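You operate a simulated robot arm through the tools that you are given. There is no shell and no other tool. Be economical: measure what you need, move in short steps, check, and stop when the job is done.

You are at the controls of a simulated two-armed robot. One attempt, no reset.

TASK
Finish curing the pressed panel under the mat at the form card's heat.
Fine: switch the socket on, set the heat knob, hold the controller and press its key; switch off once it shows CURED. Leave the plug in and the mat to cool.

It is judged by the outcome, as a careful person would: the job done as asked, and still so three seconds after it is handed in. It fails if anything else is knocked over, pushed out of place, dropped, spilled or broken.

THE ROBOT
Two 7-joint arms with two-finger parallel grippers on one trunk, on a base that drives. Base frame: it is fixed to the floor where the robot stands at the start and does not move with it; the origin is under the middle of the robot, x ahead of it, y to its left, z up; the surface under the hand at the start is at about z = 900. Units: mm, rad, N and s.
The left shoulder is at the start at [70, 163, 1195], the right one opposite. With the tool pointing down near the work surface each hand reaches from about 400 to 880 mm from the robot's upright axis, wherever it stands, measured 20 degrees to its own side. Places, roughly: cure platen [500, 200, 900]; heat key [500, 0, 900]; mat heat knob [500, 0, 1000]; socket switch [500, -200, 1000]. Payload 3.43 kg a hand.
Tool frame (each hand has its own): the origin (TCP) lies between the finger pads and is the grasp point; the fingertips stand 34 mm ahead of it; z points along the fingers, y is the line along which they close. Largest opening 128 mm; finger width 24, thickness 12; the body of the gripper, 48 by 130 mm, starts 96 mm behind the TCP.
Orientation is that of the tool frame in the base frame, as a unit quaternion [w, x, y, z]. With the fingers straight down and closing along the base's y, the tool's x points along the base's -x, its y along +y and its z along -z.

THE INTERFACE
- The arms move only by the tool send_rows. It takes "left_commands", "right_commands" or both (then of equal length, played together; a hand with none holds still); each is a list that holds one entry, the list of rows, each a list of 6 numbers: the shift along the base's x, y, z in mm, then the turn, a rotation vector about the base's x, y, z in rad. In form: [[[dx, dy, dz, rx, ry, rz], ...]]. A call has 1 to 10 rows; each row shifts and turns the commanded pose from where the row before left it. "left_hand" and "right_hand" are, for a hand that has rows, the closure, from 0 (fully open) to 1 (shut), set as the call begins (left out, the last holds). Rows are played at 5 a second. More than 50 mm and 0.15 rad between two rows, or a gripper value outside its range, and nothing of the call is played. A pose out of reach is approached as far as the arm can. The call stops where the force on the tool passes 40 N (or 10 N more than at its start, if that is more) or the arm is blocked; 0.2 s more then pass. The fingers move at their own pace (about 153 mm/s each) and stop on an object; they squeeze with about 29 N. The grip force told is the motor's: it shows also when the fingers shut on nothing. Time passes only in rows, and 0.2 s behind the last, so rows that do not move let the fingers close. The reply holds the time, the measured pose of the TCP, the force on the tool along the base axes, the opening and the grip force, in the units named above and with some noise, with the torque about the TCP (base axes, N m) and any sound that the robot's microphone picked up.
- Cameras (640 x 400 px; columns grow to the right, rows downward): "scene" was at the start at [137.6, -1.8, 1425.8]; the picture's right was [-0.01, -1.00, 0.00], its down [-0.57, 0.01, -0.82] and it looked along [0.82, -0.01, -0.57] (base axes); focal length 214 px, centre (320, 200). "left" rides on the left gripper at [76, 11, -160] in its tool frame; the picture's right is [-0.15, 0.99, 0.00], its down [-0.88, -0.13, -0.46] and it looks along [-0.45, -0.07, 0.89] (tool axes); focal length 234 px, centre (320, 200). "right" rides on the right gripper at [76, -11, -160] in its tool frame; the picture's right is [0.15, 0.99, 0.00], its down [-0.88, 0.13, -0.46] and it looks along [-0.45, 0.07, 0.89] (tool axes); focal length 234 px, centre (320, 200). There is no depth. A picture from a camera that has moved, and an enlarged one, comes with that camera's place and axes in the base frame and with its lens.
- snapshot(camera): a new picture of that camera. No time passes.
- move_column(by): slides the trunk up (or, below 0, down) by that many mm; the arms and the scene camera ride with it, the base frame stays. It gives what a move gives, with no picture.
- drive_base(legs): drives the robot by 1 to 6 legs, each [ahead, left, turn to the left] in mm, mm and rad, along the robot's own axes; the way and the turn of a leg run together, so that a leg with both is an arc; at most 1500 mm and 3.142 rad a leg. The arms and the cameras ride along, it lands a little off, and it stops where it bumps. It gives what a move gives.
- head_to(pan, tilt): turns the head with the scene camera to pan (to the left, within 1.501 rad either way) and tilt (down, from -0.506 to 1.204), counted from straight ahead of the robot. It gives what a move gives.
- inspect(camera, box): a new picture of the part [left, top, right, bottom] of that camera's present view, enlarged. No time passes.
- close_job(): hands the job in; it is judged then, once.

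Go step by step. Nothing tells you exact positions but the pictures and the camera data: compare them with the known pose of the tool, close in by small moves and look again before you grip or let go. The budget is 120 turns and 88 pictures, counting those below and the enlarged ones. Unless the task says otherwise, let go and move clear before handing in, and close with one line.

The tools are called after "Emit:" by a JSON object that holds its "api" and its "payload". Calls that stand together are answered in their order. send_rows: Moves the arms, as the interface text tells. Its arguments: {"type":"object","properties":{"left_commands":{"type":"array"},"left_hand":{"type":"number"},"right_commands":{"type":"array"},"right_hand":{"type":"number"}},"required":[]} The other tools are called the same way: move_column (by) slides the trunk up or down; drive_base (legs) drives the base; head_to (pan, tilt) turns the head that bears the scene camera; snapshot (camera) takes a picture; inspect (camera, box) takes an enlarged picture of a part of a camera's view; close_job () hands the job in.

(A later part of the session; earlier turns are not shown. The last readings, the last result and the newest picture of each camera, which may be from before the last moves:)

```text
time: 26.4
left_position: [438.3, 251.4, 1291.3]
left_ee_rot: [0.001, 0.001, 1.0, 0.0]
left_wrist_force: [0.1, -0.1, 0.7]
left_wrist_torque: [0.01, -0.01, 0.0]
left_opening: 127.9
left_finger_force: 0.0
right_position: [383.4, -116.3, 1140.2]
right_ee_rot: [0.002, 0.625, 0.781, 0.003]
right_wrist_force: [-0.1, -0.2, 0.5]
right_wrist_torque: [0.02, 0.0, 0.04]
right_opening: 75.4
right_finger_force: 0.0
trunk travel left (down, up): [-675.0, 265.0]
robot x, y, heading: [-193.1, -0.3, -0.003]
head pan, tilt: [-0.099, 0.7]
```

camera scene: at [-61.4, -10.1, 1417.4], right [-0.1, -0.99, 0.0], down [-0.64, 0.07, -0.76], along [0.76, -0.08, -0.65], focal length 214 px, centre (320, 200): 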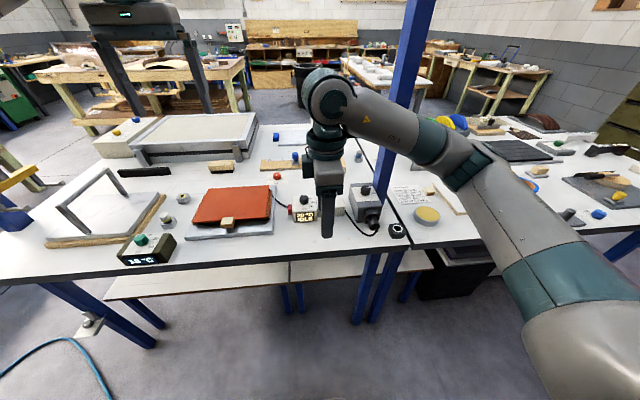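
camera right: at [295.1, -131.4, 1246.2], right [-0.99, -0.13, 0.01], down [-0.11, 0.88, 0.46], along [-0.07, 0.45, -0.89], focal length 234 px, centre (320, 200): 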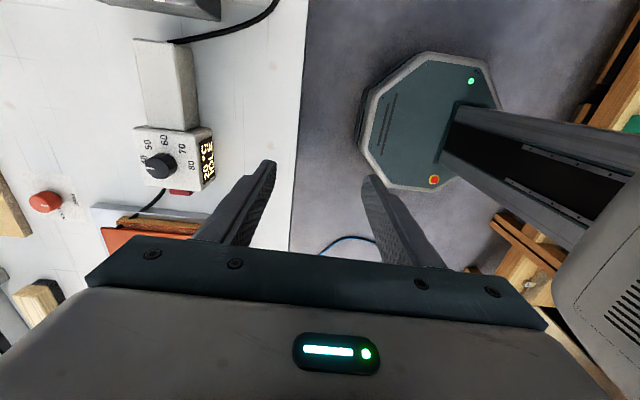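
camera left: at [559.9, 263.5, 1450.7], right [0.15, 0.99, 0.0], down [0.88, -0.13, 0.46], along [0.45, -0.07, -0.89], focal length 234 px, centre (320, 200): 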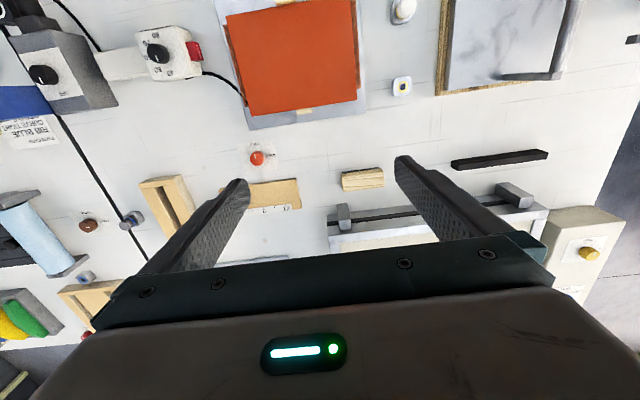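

Emit:
{"api": "send_rows", "payload": {"right_commands": [[[20, -2, 0, 0, 0, -0.11], [20, -2, 0, 0, 0, -0.11], [20, -3, -10, 0.1, 0, 0], [20, -3, -30, 0.1, 0, 0], [11, -4, -30, 0, 0, 0], [0, 0, -20, 0, 0, 0]]]}}

Emit:
{"api": "snapshot", "payload": {"camera": "right"}}

Emit:
{"api": "snapshot", "payload": {"camera": "scene"}}

```text
time: 27.8
left_position: [439.2, 250.5, 1292.5]
left_ee_rot: [0.0, 0.002, 1.0, 0.0]
left_wrist_force: [0.4, -0.6, 0.8]
left_wrist_torque: [0.01, 0.01, -0.01]
left_opening: 128.1
left_finger_force: 0.1
right_position: [475.4, -129.1, 1050.5]
right_ee_rot: [-0.068, 0.703, 0.704, 0.075]
right_wrist_force: [-0.3, -0.4, -0.5]
right_wrist_torque: [0.03, -0.01, -0.02]
right_opening: 75.4
right_finger_force: 0.2
trunk travel left (down, up): [-675.0, 265.0]
robot x, y, heading: [-196.9, -0.0, 0.0]
head pan, tilt: [-0.099, 0.7]
```

```text
52 pictures are left
camera right: at [461.9, -87.4, 1222.0], right [0.99, 0.14, 0.04], down [0.13, -0.95, 0.27], along [0.08, -0.26, -0.96], focal length 234 px, centre (320, 200)
```

right: 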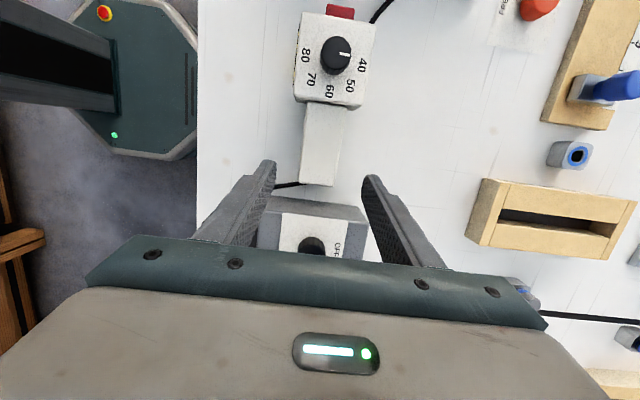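

```text
51 pictures are left
camera scene: at [-62.4, -9.9, 1417.5], right [-0.1, -0.99, 0.0], down [-0.64, 0.07, -0.76], along [0.76, -0.08, -0.64], focal length 214 px, centre (320, 200)
```

scene: 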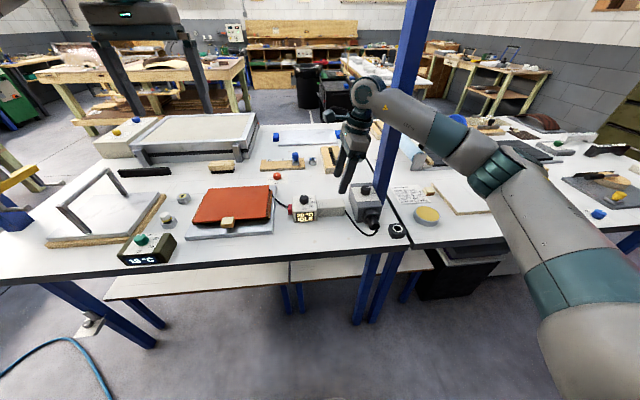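

The view is excellent: labels 40–80 sit 45° apart, the pointer is at 40, and 60 points along −y toward the handle. I'll lower the right hand astride the handle at y ≈ −118.

Emit:
{"api": "send_rows", "payload": {"right_commands": [[[0.5, 9, -20, 0, 0, 0], [0, 0, -30, 0, 0, 0], [0, 0, -30, 0, 0, 0], [0, 0, -14, 0, 0, 0], [0, 0, 0, 0, 0, 0]]]}}

Emit:
{"api": "snapshot", "payload": {"camera": "right"}}

Emit:
{"api": "inspect", "payload": {"camera": "scene", "box": [270, 130, 430, 250]}}

```text
time: 29.0
left_position: [439.2, 251.4, 1291.2]
left_ee_rot: [0.0, 0.001, 1.0, 0.0]
left_wrist_force: [-0.7, 0.7, 0.0]
left_wrist_torque: [-0.04, 0.01, 0.01]
left_opening: 128.1
left_finger_force: 0.0
right_position: [474.9, -121.2, 955.8]
right_ee_rot: [-0.068, 0.703, 0.704, 0.074]
right_wrist_force: [1.0, 0.2, 0.2]
right_wrist_torque: [-0.03, -0.01, -0.02]
right_opening: 75.6
right_finger_force: 0.2
trunk travel left (down, up): [-675.0, 265.0]
robot x, y, heading: [-197.9, -1.7, -0.005]
head pan, tilt: [-0.099, 0.7]
```

```text
50 pictures are left
camera right: at [461.7, -78.3, 1126.1], right [0.99, 0.14, 0.04], down [0.13, -0.95, 0.27], along [0.08, -0.26, -0.96], focal length 234 px, centre (320, 200)
```

right: 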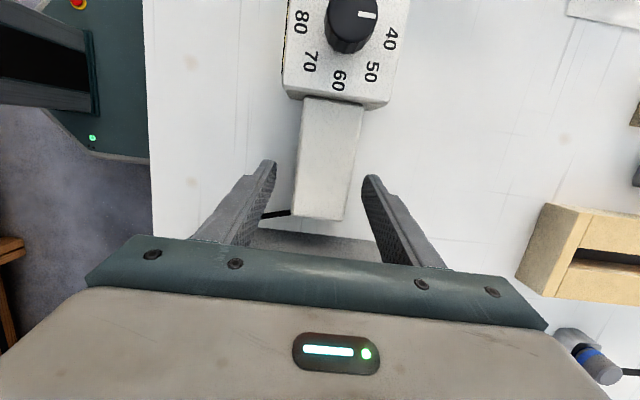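

```text
3.33 times, centred on (350, 190) of scene
camera zoom: at [-62.7, -9.3, 1417.5], right [-0.1, -0.99, 0.0], down [-0.64, 0.07, -0.76], along [0.76, -0.08, -0.64], focal length 715 px, centre (220, 233)
```

zoom: 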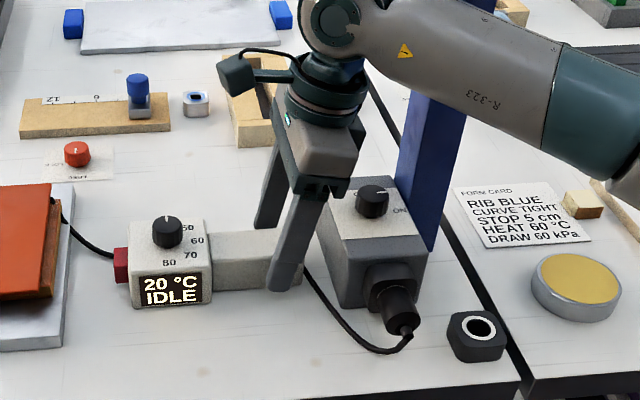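

Emit:
{"api": "send_rows", "payload": {"right_commands": [[[1.5, 0, -8, 0, 0, 0], [0, 0, -5, 0, 0, 0], [0, 0, 0, 0, 0, 0]]]}}

Emit:
{"api": "send_rows", "payload": {"right_commands": [[[0, 0, 0, 0, 0, 0], [0, 0, 0, 0, 0, 0], [0, 0, 0, 0, 0, 0]]], "right_hand": 1.0}}

Emit:
{"api": "snapshot", "payload": {"camera": "right"}}

```text
time: 29.8
left_position: [437.5, 250.6, 1291.5]
left_ee_rot: [0.0, 0.0, 1.0, 0.0]
left_wrist_force: [-0.3, -0.4, 0.3]
left_wrist_torque: [-0.03, 0.03, 0.0]
left_opening: 128.0
left_finger_force: 0.1
right_position: [475.6, -120.8, 942.2]
right_ee_rot: [-0.068, 0.704, 0.704, 0.074]
right_wrist_force: [0.5, -0.1, -0.8]
right_wrist_torque: [0.0, -0.01, -0.01]
right_opening: 75.4
right_finger_force: 0.1
trunk travel left (down, up): [-675.0, 265.0]
robot x, y, heading: [-192.2, -0.6, -0.008]
head pan, tilt: [-0.099, 0.7]
```

```text
time: 30.6
left_position: [438.8, 250.8, 1293.0]
left_ee_rot: [0.0, 0.001, 1.0, 0.001]
left_wrist_force: [0.6, 0.5, -0.5]
left_wrist_torque: [-0.02, 0.0, 0.03]
left_opening: 127.9
left_finger_force: 0.1
right_position: [476.6, -121.2, 943.5]
right_ee_rot: [-0.067, 0.703, 0.704, 0.073]
right_wrist_force: [-0.7, 0.0, 0.8]
right_wrist_torque: [0.16, 0.11, 0.07]
right_opening: 45.8
right_finger_force: 28.7
trunk travel left (down, up): [-675.0, 265.0]
robot x, y, heading: [-199.6, -1.3, -0.001]
head pan, tilt: [-0.099, 0.7]
```

```text
48 pictures are left
camera right: at [463.2, -78.0, 1113.5], right [0.99, 0.14, 0.04], down [0.13, -0.95, 0.27], along [0.08, -0.26, -0.96], focal length 234 px, centre (320, 200)
```

right: 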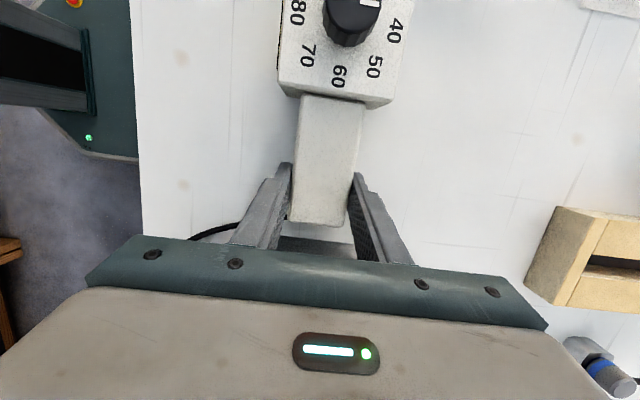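

The handle is held (46 mm). Now the left hand: I'll close it partly, lean it back, bring it nearer, and test in free air how far it can yaw clockwise.

Emit:
{"api": "send_rows", "payload": {"left_commands": [[[0, -35, -25, 0, 0, -0.105], [0, -35, -25, 0, 0, -0.105], [0, -35, -25, 0, 0, -0.104], [0, -35, -25, -0.041, -0.127, 0], [0, -35, -25, -0.041, -0.127, 0], [0, -15, -15, -0.042, -0.127, 0]]], "left_hand": 0.62}}

Emit:
{"api": "send_rows", "payload": {"left_commands": [[[0, 0, 0, 0, 0, -0.145], [0, 0, 0, 0, 0, -0.145], [0, 0, 0, 0, 0, -0.145], [0, 0, 0, 0, 0, -0.145], [0, 0, 0, 0, 0, -0.145], [0, 0, 0, 0, 0, -0.145], [0, 0, 0, 0, 0, -0.145], [0, 0, 0, 0, 0, -0.145]]]}}

Emit:
{"api": "snapshot", "payload": {"camera": "scene"}}

```text
time: 32.0
left_position: [439.1, 58.8, 1152.1]
left_ee_rot: [0.197, 0.153, 0.968, -0.032]
left_wrist_force: [0.2, 1.1, -0.1]
left_wrist_torque: [0.01, -0.02, -0.04]
left_opening: 48.7
left_finger_force: 0.0
right_position: [476.2, -121.3, 943.1]
right_ee_rot: [-0.068, 0.703, 0.704, 0.073]
right_wrist_force: [0.6, -0.2, -0.4]
right_wrist_torque: [0.13, 0.1, -0.03]
right_opening: 45.3
right_finger_force: 28.6
trunk travel left (down, up): [-675.0, 265.0]
robot x, y, heading: [-193.8, 2.2, -0.006]
head pan, tilt: [-0.099, 0.7]
```

```text
time: 33.8
left_position: [437.9, 61.1, 1151.3]
left_ee_rot: [0.17, 0.508, 0.838, -0.103]
left_wrist_force: [0.0, -0.1, -0.1]
left_wrist_torque: [-0.02, 0.02, -0.01]
left_opening: 48.9
left_finger_force: 0.1
left hand out of reach, approached as far as the arm can: row 6, 7, 8
right_position: [476.9, -121.0, 942.8]
right_ee_rot: [-0.068, 0.703, 0.704, 0.074]
right_wrist_force: [1.2, 0.1, 0.1]
right_wrist_torque: [0.09, 0.1, -0.03]
right_opening: 45.9
right_finger_force: 28.9
trunk travel left (down, up): [-675.0, 265.0]
robot x, y, heading: [-198.0, -0.1, -0.004]
head pan, tilt: [-0.099, 0.7]
```

```text
47 pictures are left
camera scene: at [-62.6, -9.3, 1417.5], right [-0.1, -0.99, 0.0], down [-0.64, 0.07, -0.76], along [0.76, -0.08, -0.64], focal length 214 px, centre (320, 200)
```

scene: 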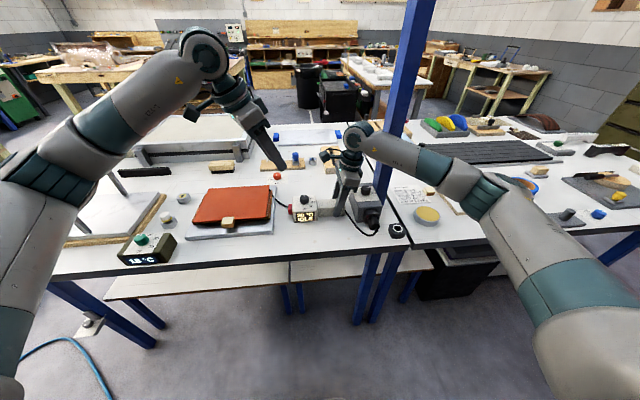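

The yaw reaches about −60°, so I'll turn the knob in two or three grips from −18°. I'm going back to −18° and hovering above the heat knob.

Emit:
{"api": "send_rows", "payload": {"left_commands": [[[0, 0, 0, 0, 0, 0.129], [0, 0, 0, 0, 0, 0.129], [0, 0, 0, 0, 0, 0.129], [0, 0, 0, 0, 0, 0.129], [0, 0, 0, 0, 0, 0.129], [0, 0, 0, 0, 0, 0.129], [9, -24, -32, 0, 0, 0], [9, -24, -32, 0, 0, 0], [8, -24, -32, 0, 0, 0], [0, 0, 0, 0, 0, 0]]]}}

Emit:
{"api": "snapshot", "payload": {"camera": "left"}}

Emit:
{"api": "inspect", "payload": {"camera": "scene", "box": [230, 110, 390, 230]}}

```text
time: 36.0
left_position: [467.2, -10.5, 1055.8]
left_ee_rot: [0.197, 0.153, 0.968, -0.031]
left_wrist_force: [-0.3, -0.3, 0.4]
left_wrist_torque: [0.02, 0.02, -0.01]
left_opening: 48.4
left_finger_force: 0.0
right_position: [476.6, -120.1, 942.6]
right_ee_rot: [-0.069, 0.703, 0.704, 0.074]
right_wrist_force: [0.6, 0.8, -0.3]
right_wrist_torque: [0.19, 0.09, -0.07]
right_opening: 45.8
right_finger_force: 28.9
trunk travel left (down, up): [-675.0, 265.0]
robot x, y, heading: [-197.1, -0.5, 0.0]
head pan, tilt: [-0.099, 0.7]
```

```text
46 pictures are left
camera left: at [345.2, 40.4, 1173.3], right [0.43, 0.9, 0.06], down [0.56, -0.32, 0.76], along [0.7, -0.3, -0.64], focal length 234 px, centre (320, 200)
```

left: 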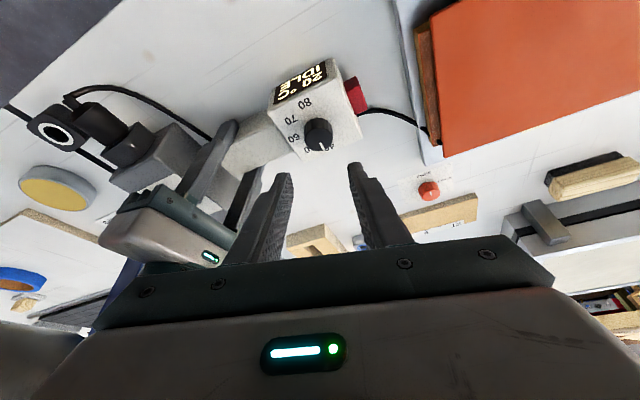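

```text
3.33 times, centred on (310, 170) of scene
camera zoom: at [-62.7, -8.9, 1417.5], right [-0.1, -0.99, 0.0], down [-0.64, 0.07, -0.76], along [0.76, -0.08, -0.64], focal length 715 px, centre (353, 300)
```

zoom: 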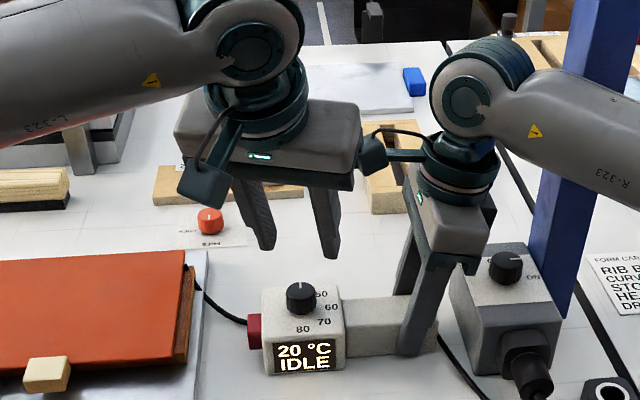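

Emit:
{"api": "send_rows", "payload": {"left_commands": [[[-1.5, 0, -20, 0, 0, 0], [-1, 0, -20, 0, 0, 0], [-1, 0.5, -10, 0, 0, 0], [0, 0, 0, 0, 0, 0]]]}}

Emit:
{"api": "inspect", "payload": {"camera": "left", "box": [240, 110, 400, 210]}}

Emit:
{"api": "inspect", "payload": {"camera": "scene", "box": [270, 140, 360, 220]}}

```text
time: 37.0
left_position: [462.2, -11.5, 1004.7]
left_ee_rot: [0.197, 0.155, 0.968, -0.032]
left_wrist_force: [0.4, -0.4, 0.6]
left_wrist_torque: [0.03, 0.02, -0.01]
left_opening: 48.3
left_finger_force: 0.0
right_position: [477.7, -121.3, 943.3]
right_ee_rot: [-0.068, 0.703, 0.704, 0.074]
right_wrist_force: [0.9, -0.6, 0.8]
right_wrist_torque: [0.05, 0.18, -0.05]
right_opening: 45.5
right_finger_force: 29.0
trunk travel left (down, up): [-675.0, 265.0]
robot x, y, heading: [-199.1, 1.0, -0.004]
head pan, tilt: [-0.099, 0.7]
```

```text
4.00 times, centred on (320, 160) of left
camera zoom: at [340.3, 40.8, 1122.0], right [0.43, 0.9, 0.06], down [0.56, -0.32, 0.76], along [0.7, -0.3, -0.64], focal length 937 px, centre (320, 360)
```

zoom: 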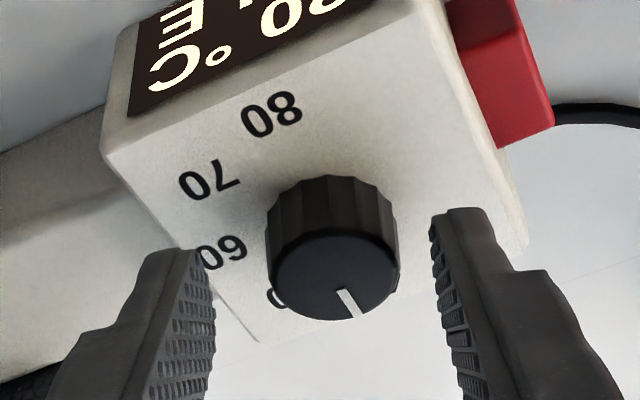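

```text
5.00 times, centred on (315, 180) of scene
camera zoom: at [-62.5, -9.3, 1417.5], right [-0.1, -0.99, 0.0], down [-0.64, 0.07, -0.76], along [0.76, -0.08, -0.64], focal length 1072 px, centre (345, 300)
```

zoom: 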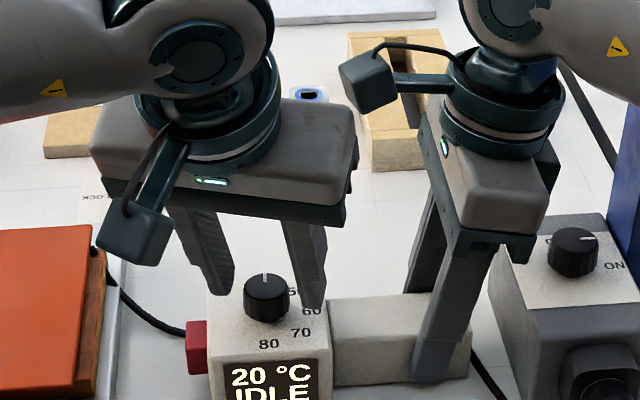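

Emit:
{"api": "send_rows", "payload": {"left_commands": [[[2.5, 2, -6, 0, 0, 0], [0, 0, -5.5, 0, 0, 0], [0, 0, 0, 0, 0, 0]]]}}

Emit:
{"api": "inspect", "payload": {"camera": "left", "box": [240, 110, 400, 210]}}

```text
time: 37.8
left_position: [463.3, -8.6, 994.9]
left_ee_rot: [0.197, 0.155, 0.968, -0.031]
left_wrist_force: [0.2, 0.7, -1.3]
left_wrist_torque: [-0.01, 0.01, -0.02]
left_opening: 49.1
left_finger_force: 0.0
right_position: [475.6, -121.0, 942.5]
right_ee_rot: [-0.068, 0.703, 0.704, 0.075]
right_wrist_force: [1.2, -0.2, 0.7]
right_wrist_torque: [0.08, 0.13, -0.05]
right_opening: 45.5
right_finger_force: 29.1
trunk travel left (down, up): [-675.0, 265.0]
robot x, y, heading: [-196.0, 2.0, 0.001]
head pan, tilt: [-0.099, 0.7]
```

```text
4.00 times, centred on (320, 160) of left
camera zoom: at [343.2, 43.1, 1111.4], right [0.43, 0.9, 0.06], down [0.56, -0.32, 0.76], along [0.7, -0.3, -0.64], focal length 937 px, centre (320, 360)
```

zoom: 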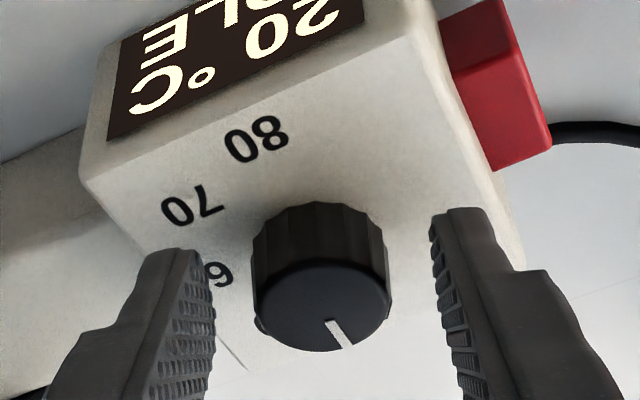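

Emit:
{"api": "send_rows", "payload": {"left_commands": [[[0, 0, 0, 0, 0, 0], [0, 0, 0, 0, 0, 0], [0, 0, 0, 0, 0, 0]]], "left_hand": 1.0}}

Emit:
{"api": "send_rows", "payload": {"left_commands": [[[0.63, 1.56, 0, 0, 0, -0.14], [0.85, 1.47, 0, 0, 0, -0.14], [1.05, 1.34, 0, 0, 0, -0.14], [1.22, 1.17, 0, 0, 0, -0.14], [1.37, 0.99, 0, 0, 0, -0.14]]]}}

Emit:
{"api": "inspect", "payload": {"camera": "left", "box": [240, 110, 400, 210]}}

```text
time: 38.6
left_position: [464.3, -8.7, 994.1]
left_ee_rot: [0.197, 0.154, 0.968, -0.032]
left_wrist_force: [-0.2, 0.5, 1.1]
left_wrist_torque: [0.02, -0.05, -0.01]
left_opening: 28.4
left_finger_force: 28.9
right_position: [476.0, -121.3, 943.8]
right_ee_rot: [-0.068, 0.703, 0.704, 0.074]
right_wrist_force: [1.5, -0.6, 1.5]
right_wrist_torque: [0.11, 0.18, -0.03]
right_opening: 45.9
right_finger_force: 28.4
trunk travel left (down, up): [-675.0, 265.0]
robot x, y, heading: [-199.4, 2.1, -0.007]
head pan, tilt: [-0.099, 0.7]
```

```text
time: 39.8
left_position: [468.9, -0.8, 994.0]
left_ee_rot: [0.174, 0.477, 0.856, -0.096]
left_wrist_force: [7.0, 1.7, 1.4]
left_wrist_torque: [0.19, -0.15, 0.08]
left_opening: 28.3
left_finger_force: 28.7
right_position: [474.8, -121.4, 942.0]
right_ee_rot: [-0.068, 0.703, 0.704, 0.074]
right_wrist_force: [-5.1, 0.7, 2.2]
right_wrist_torque: [0.02, -0.01, 0.65]
right_opening: 45.5
right_finger_force: 28.9
trunk travel left (down, up): [-675.0, 265.0]
robot x, y, heading: [-198.1, -0.8, -0.003]
head pan, tilt: [-0.099, 0.7]
```

```text
4.00 times, centred on (320, 160) of left
camera zoom: at [409.6, 116.8, 1111.4], right [0.91, 0.41, 0.06], down [0.22, -0.61, 0.76], along [0.35, -0.68, -0.64], focal length 937 px, centre (320, 360)
```

zoom: 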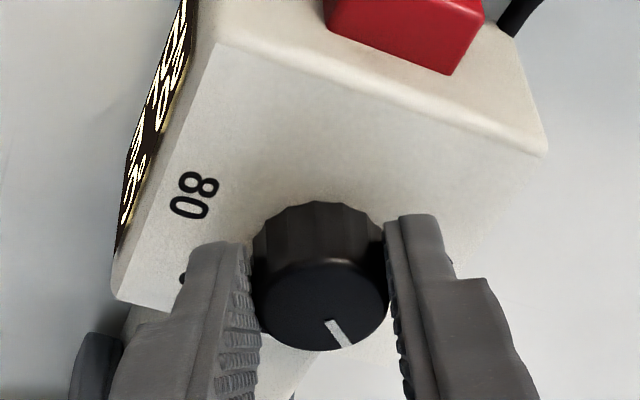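

The knob turned 40° with the controller held. I'm opening, swinging back, and regripping.

Emit:
{"api": "send_rows", "payload": {"left_commands": [[[0, 0, 0, 0, 0, 0], [0, 0, 0, 0, 0, 0], [-1.45, -1.06, 0, 0, 0, 0.148], [-1.28, -1.25, 0, 0, 0, 0.148], [-1.07, -1.42, 0, 0, 0, 0.148], [-0.86, -1.57, 0, 0, 0, 0.148], [-0.62, -1.69, 0, 0, 0, 0.148], [0, 0, 0, 0, 0, 0]]], "left_hand": 0.62}}

Emit:
{"api": "inspect", "payload": {"camera": "left", "box": [240, 110, 400, 210]}}

```text
time: 41.6
left_position: [462.3, -8.3, 994.3]
left_ee_rot: [0.198, 0.134, 0.971, -0.027]
left_wrist_force: [-1.3, 0.2, -0.8]
left_wrist_torque: [-0.01, -0.05, 0.03]
left_opening: 48.5
left_finger_force: 0.0
right_position: [476.9, -120.7, 944.0]
right_ee_rot: [-0.067, 0.703, 0.704, 0.074]
right_wrist_force: [0.7, -0.3, 0.9]
right_wrist_torque: [0.09, 0.15, -0.04]
right_opening: 45.7
right_finger_force: 28.9
trunk travel left (down, up): [-675.0, 265.0]
robot x, y, heading: [-194.2, -0.5, -0.002]
head pan, tilt: [-0.099, 0.7]
```

```text
4.00 times, centred on (320, 160) of left
camera zoom: at [340.4, 37.4, 1110.9], right [0.4, 0.92, 0.06], down [0.57, -0.3, 0.76], along [0.72, -0.27, -0.64], focal length 937 px, centre (320, 360)
```

zoom: 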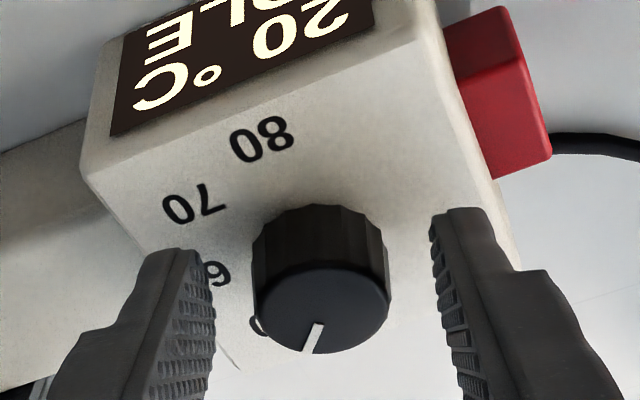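

Emit:
{"api": "send_rows", "payload": {"left_commands": [[[0, 0, 0, 0, 0, 0], [0, 0, 0, 0, 0, 0], [0.62, 1.69, 0, 0, 0, -0.148], [0.86, 1.57, 0, 0, 0, -0.148], [1.07, 1.42, 0, 0, 0, -0.148], [1.28, 1.25, 0, 0, 0, -0.148], [1.45, 1.06, 0, 0, 0, -0.148]]], "left_hand": 1.0}}

Emit:
{"api": "send_rows", "payload": {"left_commands": [[[0.8, 0.5, 0, 0, 0, -0.07], [0, 0, 0, 0, 0, 0]]]}}

Emit:
{"api": "inspect", "payload": {"camera": "left", "box": [240, 110, 400, 210]}}

Emit:
{"api": "inspect", "payload": {"camera": "scene", "box": [280, 160, 360, 230]}}

```text
time: 43.2
left_position: [468.3, -1.3, 993.3]
left_ee_rot: [0.174, 0.477, 0.856, -0.097]
left_wrist_force: [1.0, 2.5, 1.7]
left_wrist_torque: [0.32, 0.2, 0.0]
left_opening: 28.2
left_finger_force: 28.8
right_position: [476.1, -121.0, 942.7]
right_ee_rot: [-0.068, 0.703, 0.704, 0.074]
right_wrist_force: [-1.1, -1.4, -0.9]
right_wrist_torque: [-0.09, -0.01, 0.09]
right_opening: 45.6
right_finger_force: 29.1
trunk travel left (down, up): [-675.0, 265.0]
robot x, y, heading: [-194.8, -2.5, -0.005]
head pan, tilt: [-0.099, 0.7]
```

```text
time: 43.8
left_position: [469.7, -0.8, 994.7]
left_ee_rot: [0.171, 0.506, 0.839, -0.103]
left_wrist_force: [-1.9, 3.3, 3.1]
left_wrist_torque: [0.12, 0.05, -0.02]
left_opening: 28.1
left_finger_force: 29.2
right_position: [476.2, -121.1, 942.8]
right_ee_rot: [-0.067, 0.703, 0.704, 0.074]
right_wrist_force: [0.7, -3.1, -0.6]
right_wrist_torque: [-0.07, 0.28, -0.09]
right_opening: 45.5
right_finger_force: 28.9
trunk travel left (down, up): [-675.0, 265.0]
robot x, y, heading: [-197.2, 1.1, -0.002]
head pan, tilt: [-0.099, 0.7]
```

```text
4.00 times, centred on (320, 160) of left
camera zoom: at [419.3, 120.9, 1111.0], right [0.94, 0.34, 0.06], down [0.18, -0.62, 0.76], along [0.3, -0.71, -0.64], focal length 937 px, centre (320, 360)
```

zoom: 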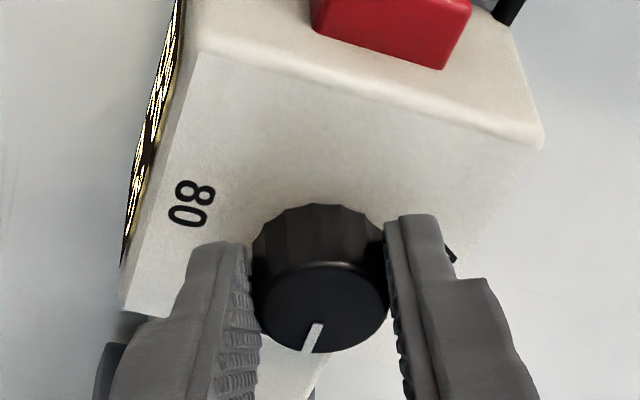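

```text
5.71 times, centred on (320, 195) of scene
camera zoom: at [-62.9, -9.2, 1417.5], right [-0.1, -0.99, 0.0], down [-0.64, 0.07, -0.76], along [0.76, -0.08, -0.64], focal length 1226 px, centre (320, 229)
```

zoom: 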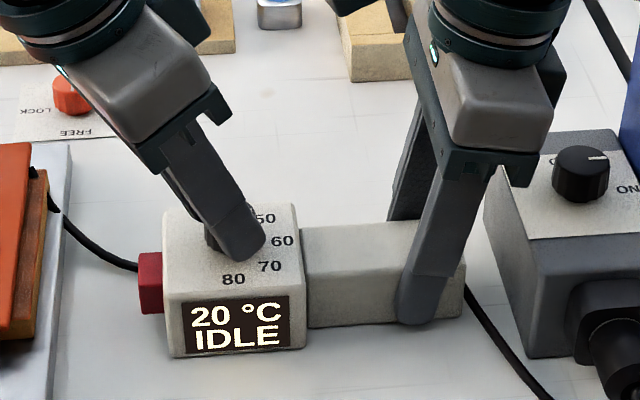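

About 87° turned. I'll release and check the pointer.

Emit:
{"api": "send_rows", "payload": {"left_commands": [[[0, 0, 0, 0, 0, 0], [0, 0, 0, 0, 0, 0], [0, 0, 25, 0, 0, 0], [0, 10, 35, 0, 0, 0], [0, 25, 30, 0, 0, 0]]], "left_hand": 0.62}}

Emit:
{"api": "inspect", "payload": {"camera": "right", "box": [270, 0, 430, 100]}}

Emit:
{"api": "inspect", "payload": {"camera": "scene", "box": [280, 180, 340, 220]}}

```text
time: 45.0
left_position: [468.9, 1.4, 1031.1]
left_ee_rot: [0.171, 0.505, 0.84, -0.103]
left_wrist_force: [-0.5, 0.2, -0.1]
left_wrist_torque: [0.0, 0.0, -0.01]
left_opening: 48.7
left_finger_force: 0.1
left hand out of reach, approached as far as the arm can: row 4, 5
right_position: [475.8, -121.4, 943.4]
right_ee_rot: [-0.067, 0.704, 0.703, 0.074]
right_wrist_force: [0.4, -0.4, -1.0]
right_wrist_torque: [-0.09, 0.08, 0.03]
right_opening: 45.6
right_finger_force: 28.6
trunk travel left (down, up): [-675.0, 265.0]
robot x, y, heading: [-196.5, 1.3, 0.001]
head pan, tilt: [-0.099, 0.7]
```

```text
4.00 times, centred on (350, 50) of right
camera zoom: at [463.2, -78.1, 1113.6], right [0.99, 0.14, 0.04], down [0.13, -0.95, 0.27], along [0.08, -0.26, -0.96], focal length 937 px, centre (200, 800)
```

zoom: 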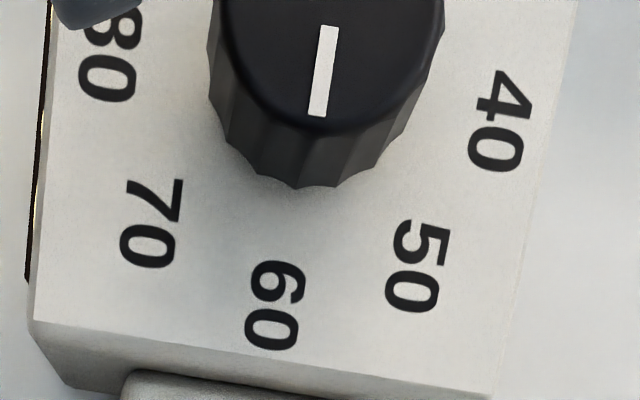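

```text
10.00 times, centred on (310, 200) of scene
camera zoom: at [-62.5, -9.3, 1417.5], right [-0.1, -0.99, 0.0], down [-0.64, 0.07, -0.76], along [0.76, -0.08, -0.64], focal length 2145 px, centre (420, 200)
```

zoom: 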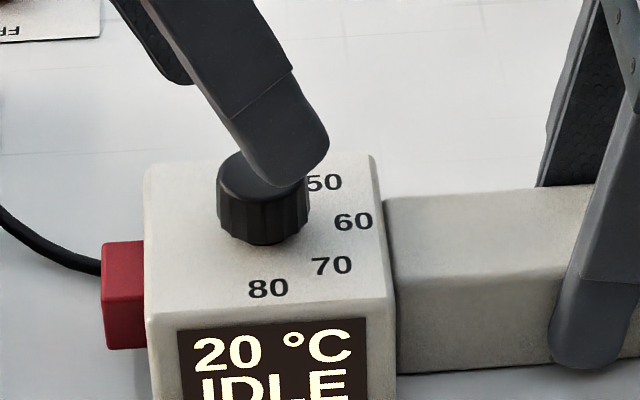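

The pointer is aligned with 60. I'll take the left hand up and over to the key side (+y), upright and shut, and look at the red key.

Emit:
{"api": "send_rows", "payload": {"left_commands": [[[0, 10, 20, 0, 0, 0.14], [0, 15, 20, 0, 0, 0.14], [0, 15, 20, 0, 0, 0.14], [0, 15, 10, 0, 0, 0.14], [0, 15, 10, 0, 0, 0.14], [0, 15, 0, 0, 0, 0.14], [0, 10, 0, 0, 0, 0.14]]], "left_hand": 1.0}}

Emit:
{"api": "send_rows", "payload": {"left_commands": [[[0, 0, 0, 0.02, 0.132, 0.1], [0, 0, 0, 0, 0.132, 0], [0, 0, 0, 0, 0.132, 0], [0, 0, 0, 0, 0, 0]]]}}

Emit:
{"api": "snapshot", "payload": {"camera": "left"}}

Emit:
{"api": "inspect", "payload": {"camera": "scene", "box": [270, 160, 350, 230]}}

```text
time: 46.6
left_position: [468.1, 97.0, 1111.2]
left_ee_rot: [0.199, 0.051, 0.979, -0.01]
left_wrist_force: [0.1, -0.1, 1.0]
left_wrist_torque: [0.03, -0.02, 0.0]
left_opening: 0.0
left_finger_force: 29.1
right_position: [475.7, -121.2, 942.4]
right_ee_rot: [-0.068, 0.703, 0.704, 0.074]
right_wrist_force: [1.3, 0.1, 1.0]
right_wrist_torque: [-0.01, 0.13, 0.0]
right_opening: 45.6
right_finger_force: 29.0
trunk travel left (down, up): [-675.0, 265.0]
robot x, y, heading: [-193.9, 2.0, -0.002]
head pan, tilt: [-0.099, 0.7]
```

```text
refused: row 1 steps farther than a row can; nothing moved
```

```text
35 pictures are left
camera left: at [340.1, 121.4, 1228.3], right [0.24, 0.97, 0.06], down [0.62, -0.2, 0.76], along [0.75, -0.14, -0.64], focal length 234 px, centre (320, 200)
```

left: 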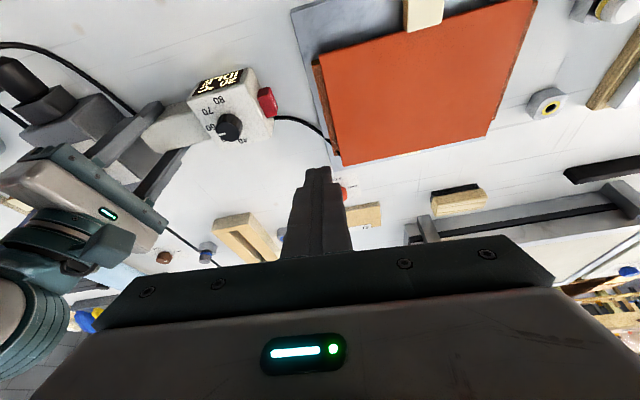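

```text
5.71 times, centred on (310, 195) of scene
camera zoom: at [-62.5, -9.4, 1417.5], right [-0.1, -0.99, 0.0], down [-0.64, 0.07, -0.76], along [0.76, -0.08, -0.64], focal length 1226 px, centre (377, 229)
```

zoom: 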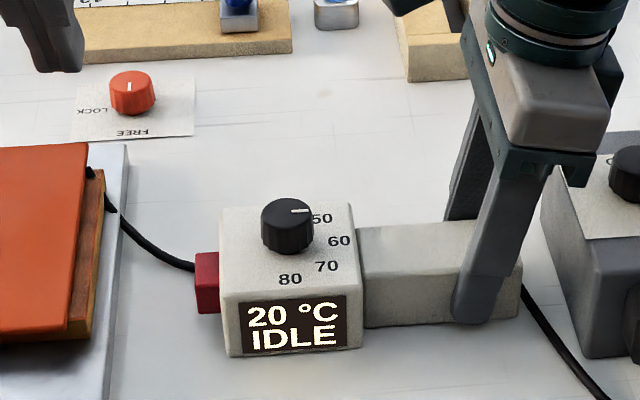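

Emit:
{"api": "inspect", "payload": {"camera": "left", "box": [180, 55, 340, 155]}}

Emit:
{"api": "send_rows", "payload": {"left_commands": [[[0, 0, 0, 0.02, 0.132, 0], [0, 0, 0, 0.01, 0.132, 0], [0, 0, 0, 0.01, 0.132, 0], [0, 0, 0, 0, 0, 0.1], [0, 0, 0, 0, 0, 0]]]}}

Emit:
{"api": "inspect", "payload": {"camera": "left", "box": [180, 55, 340, 155]}}

```text
4.00 times, centred on (260, 105) of left
camera zoom: at [340.1, 121.4, 1228.3], right [0.24, 0.97, 0.06], down [0.62, -0.2, 0.76], along [0.75, -0.14, -0.64], focal length 937 px, centre (560, 580)
```

zoom: 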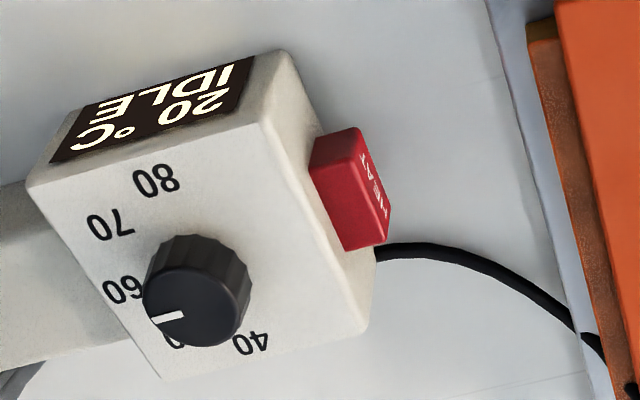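

```text
time: 47.8
left_position: [468.9, 95.1, 1111.1]
left_ee_rot: [0.001, 0.003, 1.0, 0.0]
left_wrist_force: [-0.4, -0.5, -1.0]
left_wrist_torque: [0.03, -0.01, 0.02]
left_opening: 0.1
left_finger_force: 29.2
right_position: [476.4, -120.5, 942.6]
right_ee_rot: [-0.068, 0.703, 0.704, 0.074]
right_wrist_force: [0.2, 0.2, 0.7]
right_wrist_torque: [0.01, 0.15, -0.08]
right_opening: 45.8
right_finger_force: 29.3
trunk travel left (down, up): [-675.0, 265.0]
robot x, y, heading: [-198.5, 0.7, -0.002]
head pan, tilt: [-0.099, 0.7]
```

```text
4.00 times, centred on (260, 105) of left
camera zoom: at [394.4, 108.3, 1270.9], right [0.15, 0.99, 0.0], down [0.88, -0.13, 0.46], along [0.45, -0.07, -0.89], focal length 937 px, centre (560, 580)
```

zoom: 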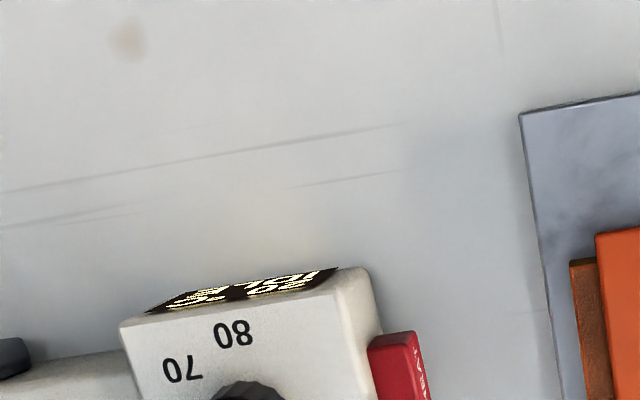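

The red key's face is at about y 46, x 457–483, z ~915–943. I'll lower the closed left hand into the gap at y ≈ 76 between key and platen, then look.

Emit:
{"api": "send_rows", "payload": {"left_commands": [[[-3, -19, -30, 0, 0, 0], [0, 0, -45, 0, 0, 0], [0, 0, -36, 0, 0, 0], [0, 0, 0, 0, 0, 0]]]}}

Emit:
{"api": "inspect", "payload": {"camera": "scene", "box": [260, 150, 350, 230]}}

Emit:
{"api": "inspect", "payload": {"camera": "left", "box": [200, 90, 360, 190]}}

```text
time: 48.8
left_position: [466.0, 77.8, 1002.3]
left_ee_rot: [0.002, 0.004, 1.0, 0.0]
left_wrist_force: [0.9, 0.7, 0.6]
left_wrist_torque: [0.0, 0.01, -0.01]
left_opening: 0.0
left_finger_force: 28.6
right_position: [475.8, -120.2, 942.9]
right_ee_rot: [-0.068, 0.704, 0.703, 0.074]
right_wrist_force: [0.4, -0.3, 1.2]
right_wrist_torque: [0.01, 0.17, 0.01]
right_opening: 45.7
right_finger_force: 28.8
trunk travel left (down, up): [-675.0, 265.0]
robot x, y, heading: [-197.0, -0.5, -0.001]
head pan, tilt: [-0.099, 0.7]
```

```text
5.00 times, centred on (305, 190) of scene
camera zoom: at [-62.6, -9.3, 1417.5], right [-0.1, -0.99, 0.0], down [-0.64, 0.07, -0.76], along [0.76, -0.08, -0.64], focal length 1072 px, centre (395, 250)
```

zoom: 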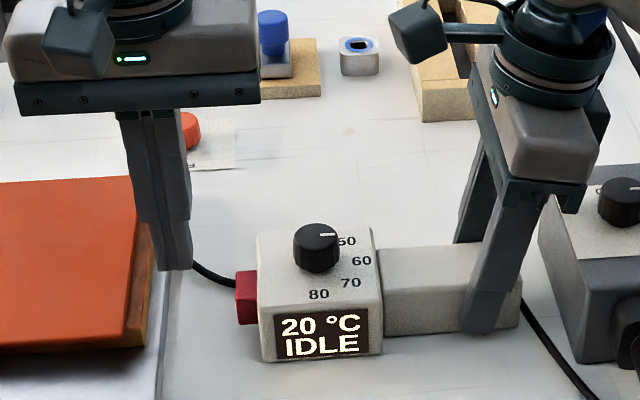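

```text
4.00 times, centred on (280, 140) of left
camera zoom: at [391.2, 89.2, 1161.0], right [0.15, 0.99, 0.0], down [0.88, -0.14, 0.46], along [0.45, -0.07, -0.89], focal length 937 px, centre (480, 440)
```

zoom: 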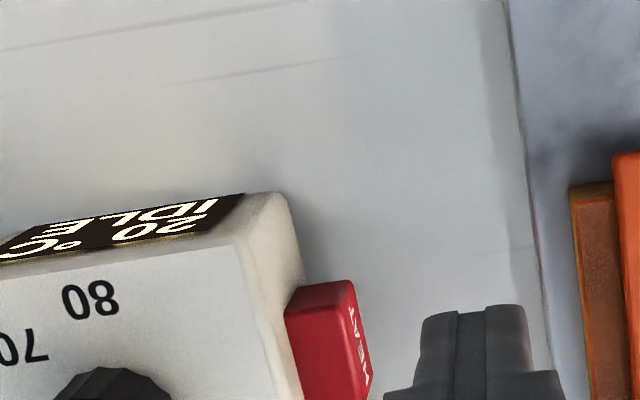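

Emit:
{"api": "send_rows", "payload": {"left_commands": [[[0, -6, -20, 0, 0, 0], [0, 0, -20, 0, 0, 0], [0, 0, -8, 0, 0, 0], [0, 0, 0, 0, 0, 0]]]}}

Emit:
{"api": "inspect", "payload": {"camera": "scene", "box": [270, 170, 340, 230]}}

Emit:
{"api": "inspect", "payload": {"camera": "left", "box": [220, 110, 380, 210]}}

```text
time: 49.8
left_position: [466.0, 70.9, 953.2]
left_ee_rot: [0.002, 0.004, 1.0, 0.0]
left_wrist_force: [0.1, 0.0, -0.1]
left_wrist_torque: [0.02, 0.01, 0.01]
left_opening: 0.0
left_finger_force: 28.8
right_position: [475.2, -120.1, 942.9]
right_ee_rot: [-0.068, 0.703, 0.704, 0.073]
right_wrist_force: [-0.8, 0.5, 0.3]
right_wrist_torque: [0.0, 0.18, 0.02]
right_opening: 45.6
right_finger_force: 28.6
trunk travel left (down, up): [-675.0, 265.0]
robot x, y, heading: [-194.6, -2.7, -0.004]
head pan, tilt: [-0.099, 0.7]
```

```text
6.67 times, centred on (305, 200) of scene
camera zoom: at [-62.6, -9.2, 1417.5], right [-0.1, -0.99, 0.0], down [-0.64, 0.07, -0.76], along [0.76, -0.08, -0.64], focal length 1430 px, centre (420, 200)
```

zoom: 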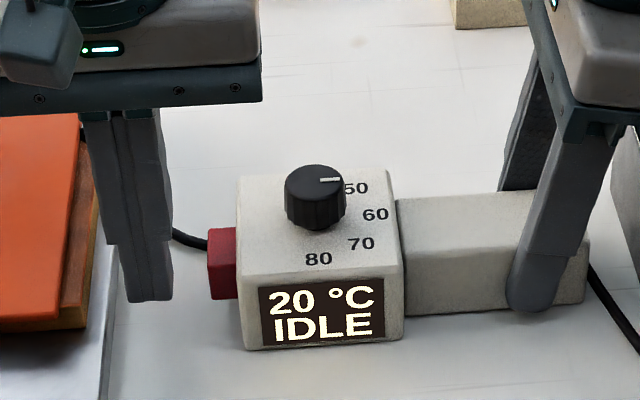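

```text
4.00 times, centred on (300, 160) of left
camera zoom: at [391.3, 84.0, 1111.6], right [0.15, 0.99, 0.0], down [0.88, -0.14, 0.46], along [0.45, -0.07, -0.89], focal length 937 px, centre (400, 360)
```

zoom: 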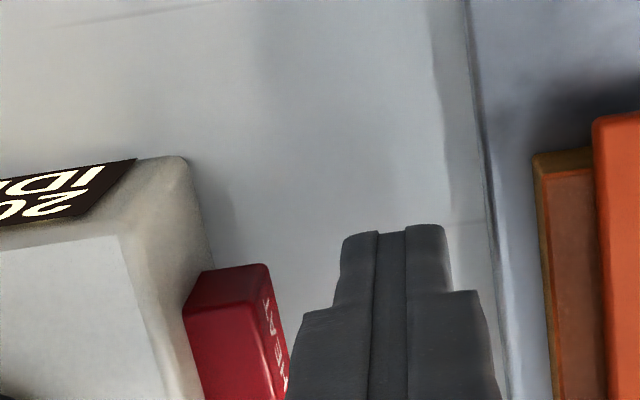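

Fingertips are level with the key. I'll press slowly in −y.

Emit:
{"api": "send_rows", "payload": {"left_commands": [[[0, -8, 0, 0, 0, 0], [0, -3, 0, 0, 0, 0], [0, -2, 0, 0, 0, 0], [0, 0, 0, 0, 0, 0]]]}}

Emit:
{"api": "inspect", "payload": {"camera": "scene", "box": [270, 170, 340, 230]}}

```text
time: 50.8
left_position: [466.4, 59.3, 953.0]
left_ee_rot: [0.002, 0.003, 1.0, -0.001]
left_wrist_force: [0.5, 0.2, 0.1]
left_wrist_torque: [-0.01, -0.01, -0.02]
left_opening: 0.3
left_finger_force: 29.0
right_position: [475.0, -120.4, 943.6]
right_ee_rot: [-0.069, 0.703, 0.704, 0.074]
right_wrist_force: [-0.1, -0.4, 1.0]
right_wrist_torque: [-0.02, 0.15, -0.01]
right_opening: 45.9
right_finger_force: 28.9
trunk travel left (down, up): [-675.0, 265.0]
robot x, y, heading: [-194.0, -3.0, -0.003]
head pan, tilt: [-0.099, 0.7]
```

```text
6.67 times, centred on (305, 200) of scene
camera zoom: at [-62.5, -9.2, 1417.5], right [-0.1, -0.99, 0.0], down [-0.64, 0.07, -0.76], along [0.76, -0.08, -0.64], focal length 1430 px, centre (420, 200)
```

zoom: 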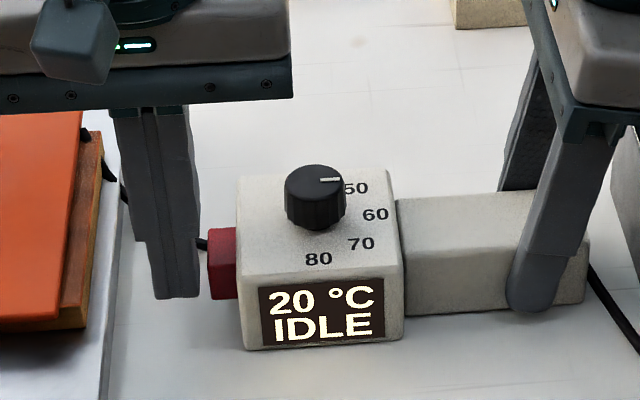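

Emit:
{"api": "send_rows", "payload": {"left_commands": [[[0, -3, 0, 0, 0, 0], [0, -1.5, 0, 0, 0, 0], [0, -1.5, 0, 0, 0, 0], [0, -1, 0, 0, 0, 0]]]}}

Emit:
{"api": "inspect", "payload": {"camera": "scene", "box": [270, 170, 340, 230]}}

```text
time: 51.8
left_position: [466.6, 51.2, 952.1]
left_ee_rot: [0.002, 0.003, 1.0, -0.002]
left_wrist_force: [0.4, 1.9, 0.2]
left_wrist_torque: [0.05, -0.04, 0.06]
left_opening: 0.0
left_finger_force: 28.5
right_position: [475.8, -120.2, 942.5]
right_ee_rot: [-0.068, 0.702, 0.705, 0.074]
right_wrist_force: [-1.1, -1.8, 0.9]
right_wrist_torque: [0.08, 0.14, 0.18]
right_opening: 45.7
right_finger_force: 29.0
trunk travel left (down, up): [-675.0, 265.0]
robot x, y, heading: [-197.0, -4.6, -0.005]
head pan, tilt: [-0.099, 0.7]
```

```text
6.67 times, centred on (305, 200) of scene
camera zoom: at [-62.5, -9.2, 1417.5], right [-0.1, -0.99, 0.0], down [-0.64, 0.07, -0.76], along [0.76, -0.08, -0.64], focal length 1430 px, centre (420, 200)
```

zoom: 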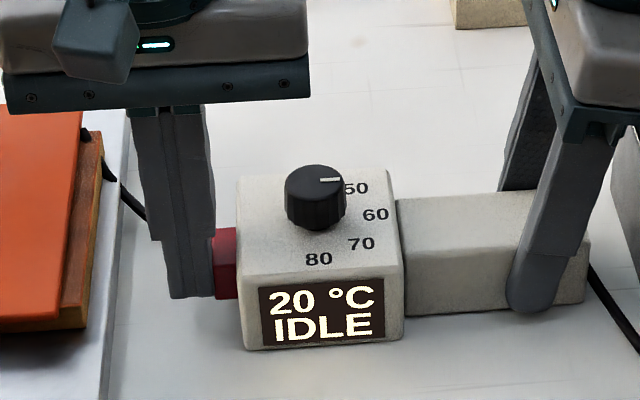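

Contact, with about 2 N. I'll press further.

Emit:
{"api": "send_rows", "payload": {"left_commands": [[[0, -1.5, 0, 0, 0, 0], [0, -1.5, 0, 0, 0, 0], [0, -1, 0, 0, 0, 0], [0, -1, 0, 0, 0, 0], [0, 0, 0, 0, 0, 0]]]}}

Emit:
{"api": "inspect", "payload": {"camera": "scene", "box": [270, 170, 340, 230]}}

```text
time: 53.0
left_position: [465.5, 47.2, 954.2]
left_ee_rot: [0.001, 0.003, 1.0, -0.001]
left_wrist_force: [1.5, 7.4, -1.0]
left_wrist_torque: [0.21, 0.0, 0.05]
left_opening: 0.2
left_finger_force: 29.1
right_position: [475.8, -120.5, 943.0]
right_ee_rot: [-0.069, 0.703, 0.704, 0.074]
right_wrist_force: [-2.0, -6.4, 1.3]
right_wrist_torque: [0.22, 0.17, 0.24]
right_opening: 45.6
right_finger_force: 29.3
trunk travel left (down, up): [-675.0, 265.0]
robot x, y, heading: [-191.7, 3.3, -0.007]
head pan, tilt: [-0.099, 0.7]
heard: click
```

```text
6.67 times, centred on (305, 200) of scene
camera zoom: at [-62.7, -9.1, 1417.5], right [-0.1, -0.99, 0.0], down [-0.64, 0.07, -0.76], along [0.76, -0.08, -0.64], focal length 1430 px, centre (420, 200)
```

zoom: 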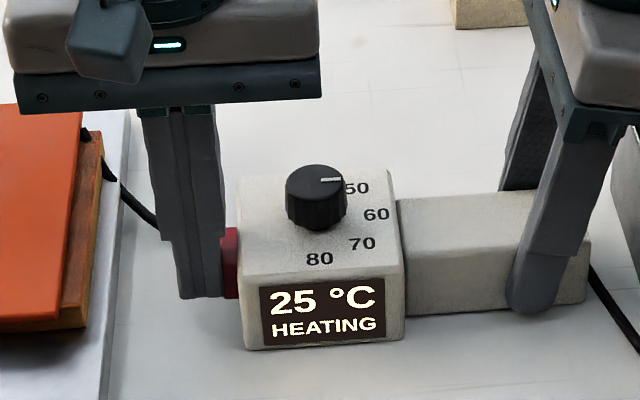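

It clicked and the display shows HEATING. I'll back off the key and watch.

Emit:
{"api": "send_rows", "payload": {"left_commands": [[[0, 6, 0, 0, 0, 0], [0, 12, 0, 0, 0, 0], [0, 0, 0, 0, 0, 0], [0, 0, 0, 0, 0, 0], [0, 0, 0, 0, 0, 0]]]}}

Emit:
{"api": "inspect", "payload": {"camera": "scene", "box": [270, 170, 340, 230]}}

```text
time: 54.2
left_position: [466.9, 64.0, 952.2]
left_ee_rot: [0.003, 0.004, 1.0, -0.001]
left_wrist_force: [0.3, 0.4, 0.0]
left_wrist_torque: [-0.01, 0.03, -0.02]
left_opening: 0.0
left_finger_force: 28.8
right_position: [475.5, -120.4, 943.2]
right_ee_rot: [-0.068, 0.703, 0.704, 0.073]
right_wrist_force: [-0.2, 0.3, 0.7]
right_wrist_torque: [-0.03, 0.13, 0.01]
right_opening: 45.7
right_finger_force: 29.1
trunk travel left (down, up): [-675.0, 265.0]
robot x, y, heading: [-198.2, 1.4, -0.007]
head pan, tilt: [-0.099, 0.7]
```

```text
6.67 times, centred on (305, 200) of scene
camera zoom: at [-62.5, -9.1, 1417.5], right [-0.1, -0.99, 0.0], down [-0.64, 0.07, -0.76], along [0.76, -0.08, -0.64], focal length 1430 px, centre (420, 200)
```

zoom: 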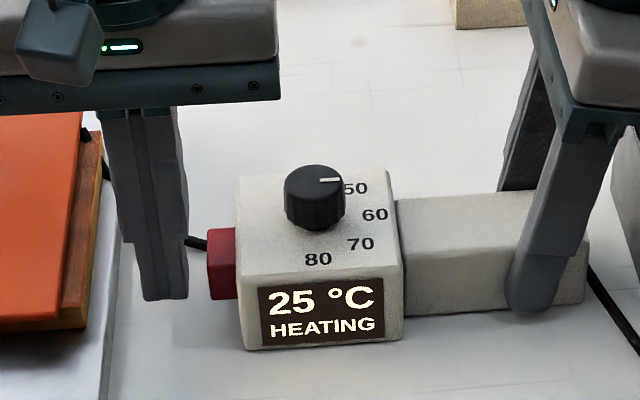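

Still HEATING after release. I'll retract the left hand up and away while time passes.

Emit:
{"api": "send_rows", "payload": {"left_commands": [[[0, 6, 40, 0, 0, 0], [0, 0, 45, 0, 0, 0], [0, 0, 45, 0, 0, 0], [0, 30, 35, 0, 0, 0], [0, 35, 30, 0, 0, 0], [0, 35, 30, 0, 0, 0], [0, 35, 0, 0, 0, 0], [0, 30, 0, 0, 0, 0]]]}}

Emit:
{"api": "inspect", "payload": {"camera": "scene", "box": [270, 170, 340, 230]}}

```text
time: 56.0
left_position: [467.2, 235.8, 1178.4]
left_ee_rot: [0.002, 0.004, 1.0, -0.002]
left_wrist_force: [0.1, 0.3, -0.2]
left_wrist_torque: [0.0, 0.0, -0.03]
left_opening: 0.3
left_finger_force: 29.2
right_position: [476.6, -118.6, 942.3]
right_ee_rot: [-0.068, 0.703, 0.704, 0.075]
right_wrist_force: [-0.2, 0.7, -0.5]
right_wrist_torque: [0.09, 0.16, -0.04]
right_opening: 45.7
right_finger_force: 29.1
trunk travel left (down, up): [-675.0, 265.0]
robot x, y, heading: [-193.7, 3.2, -0.006]
head pan, tilt: [-0.099, 0.7]
```

```text
6.67 times, centred on (305, 200) of scene
camera zoom: at [-62.7, -8.3, 1417.5], right [-0.1, -0.99, 0.0], down [-0.64, 0.07, -0.76], along [0.76, -0.08, -0.64], focal length 1430 px, centre (420, 200)
```

zoom: 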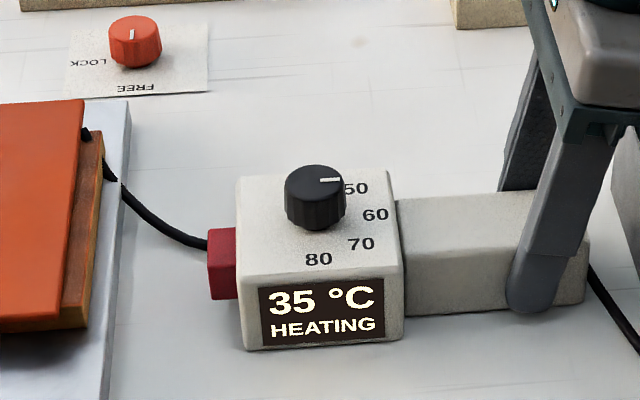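

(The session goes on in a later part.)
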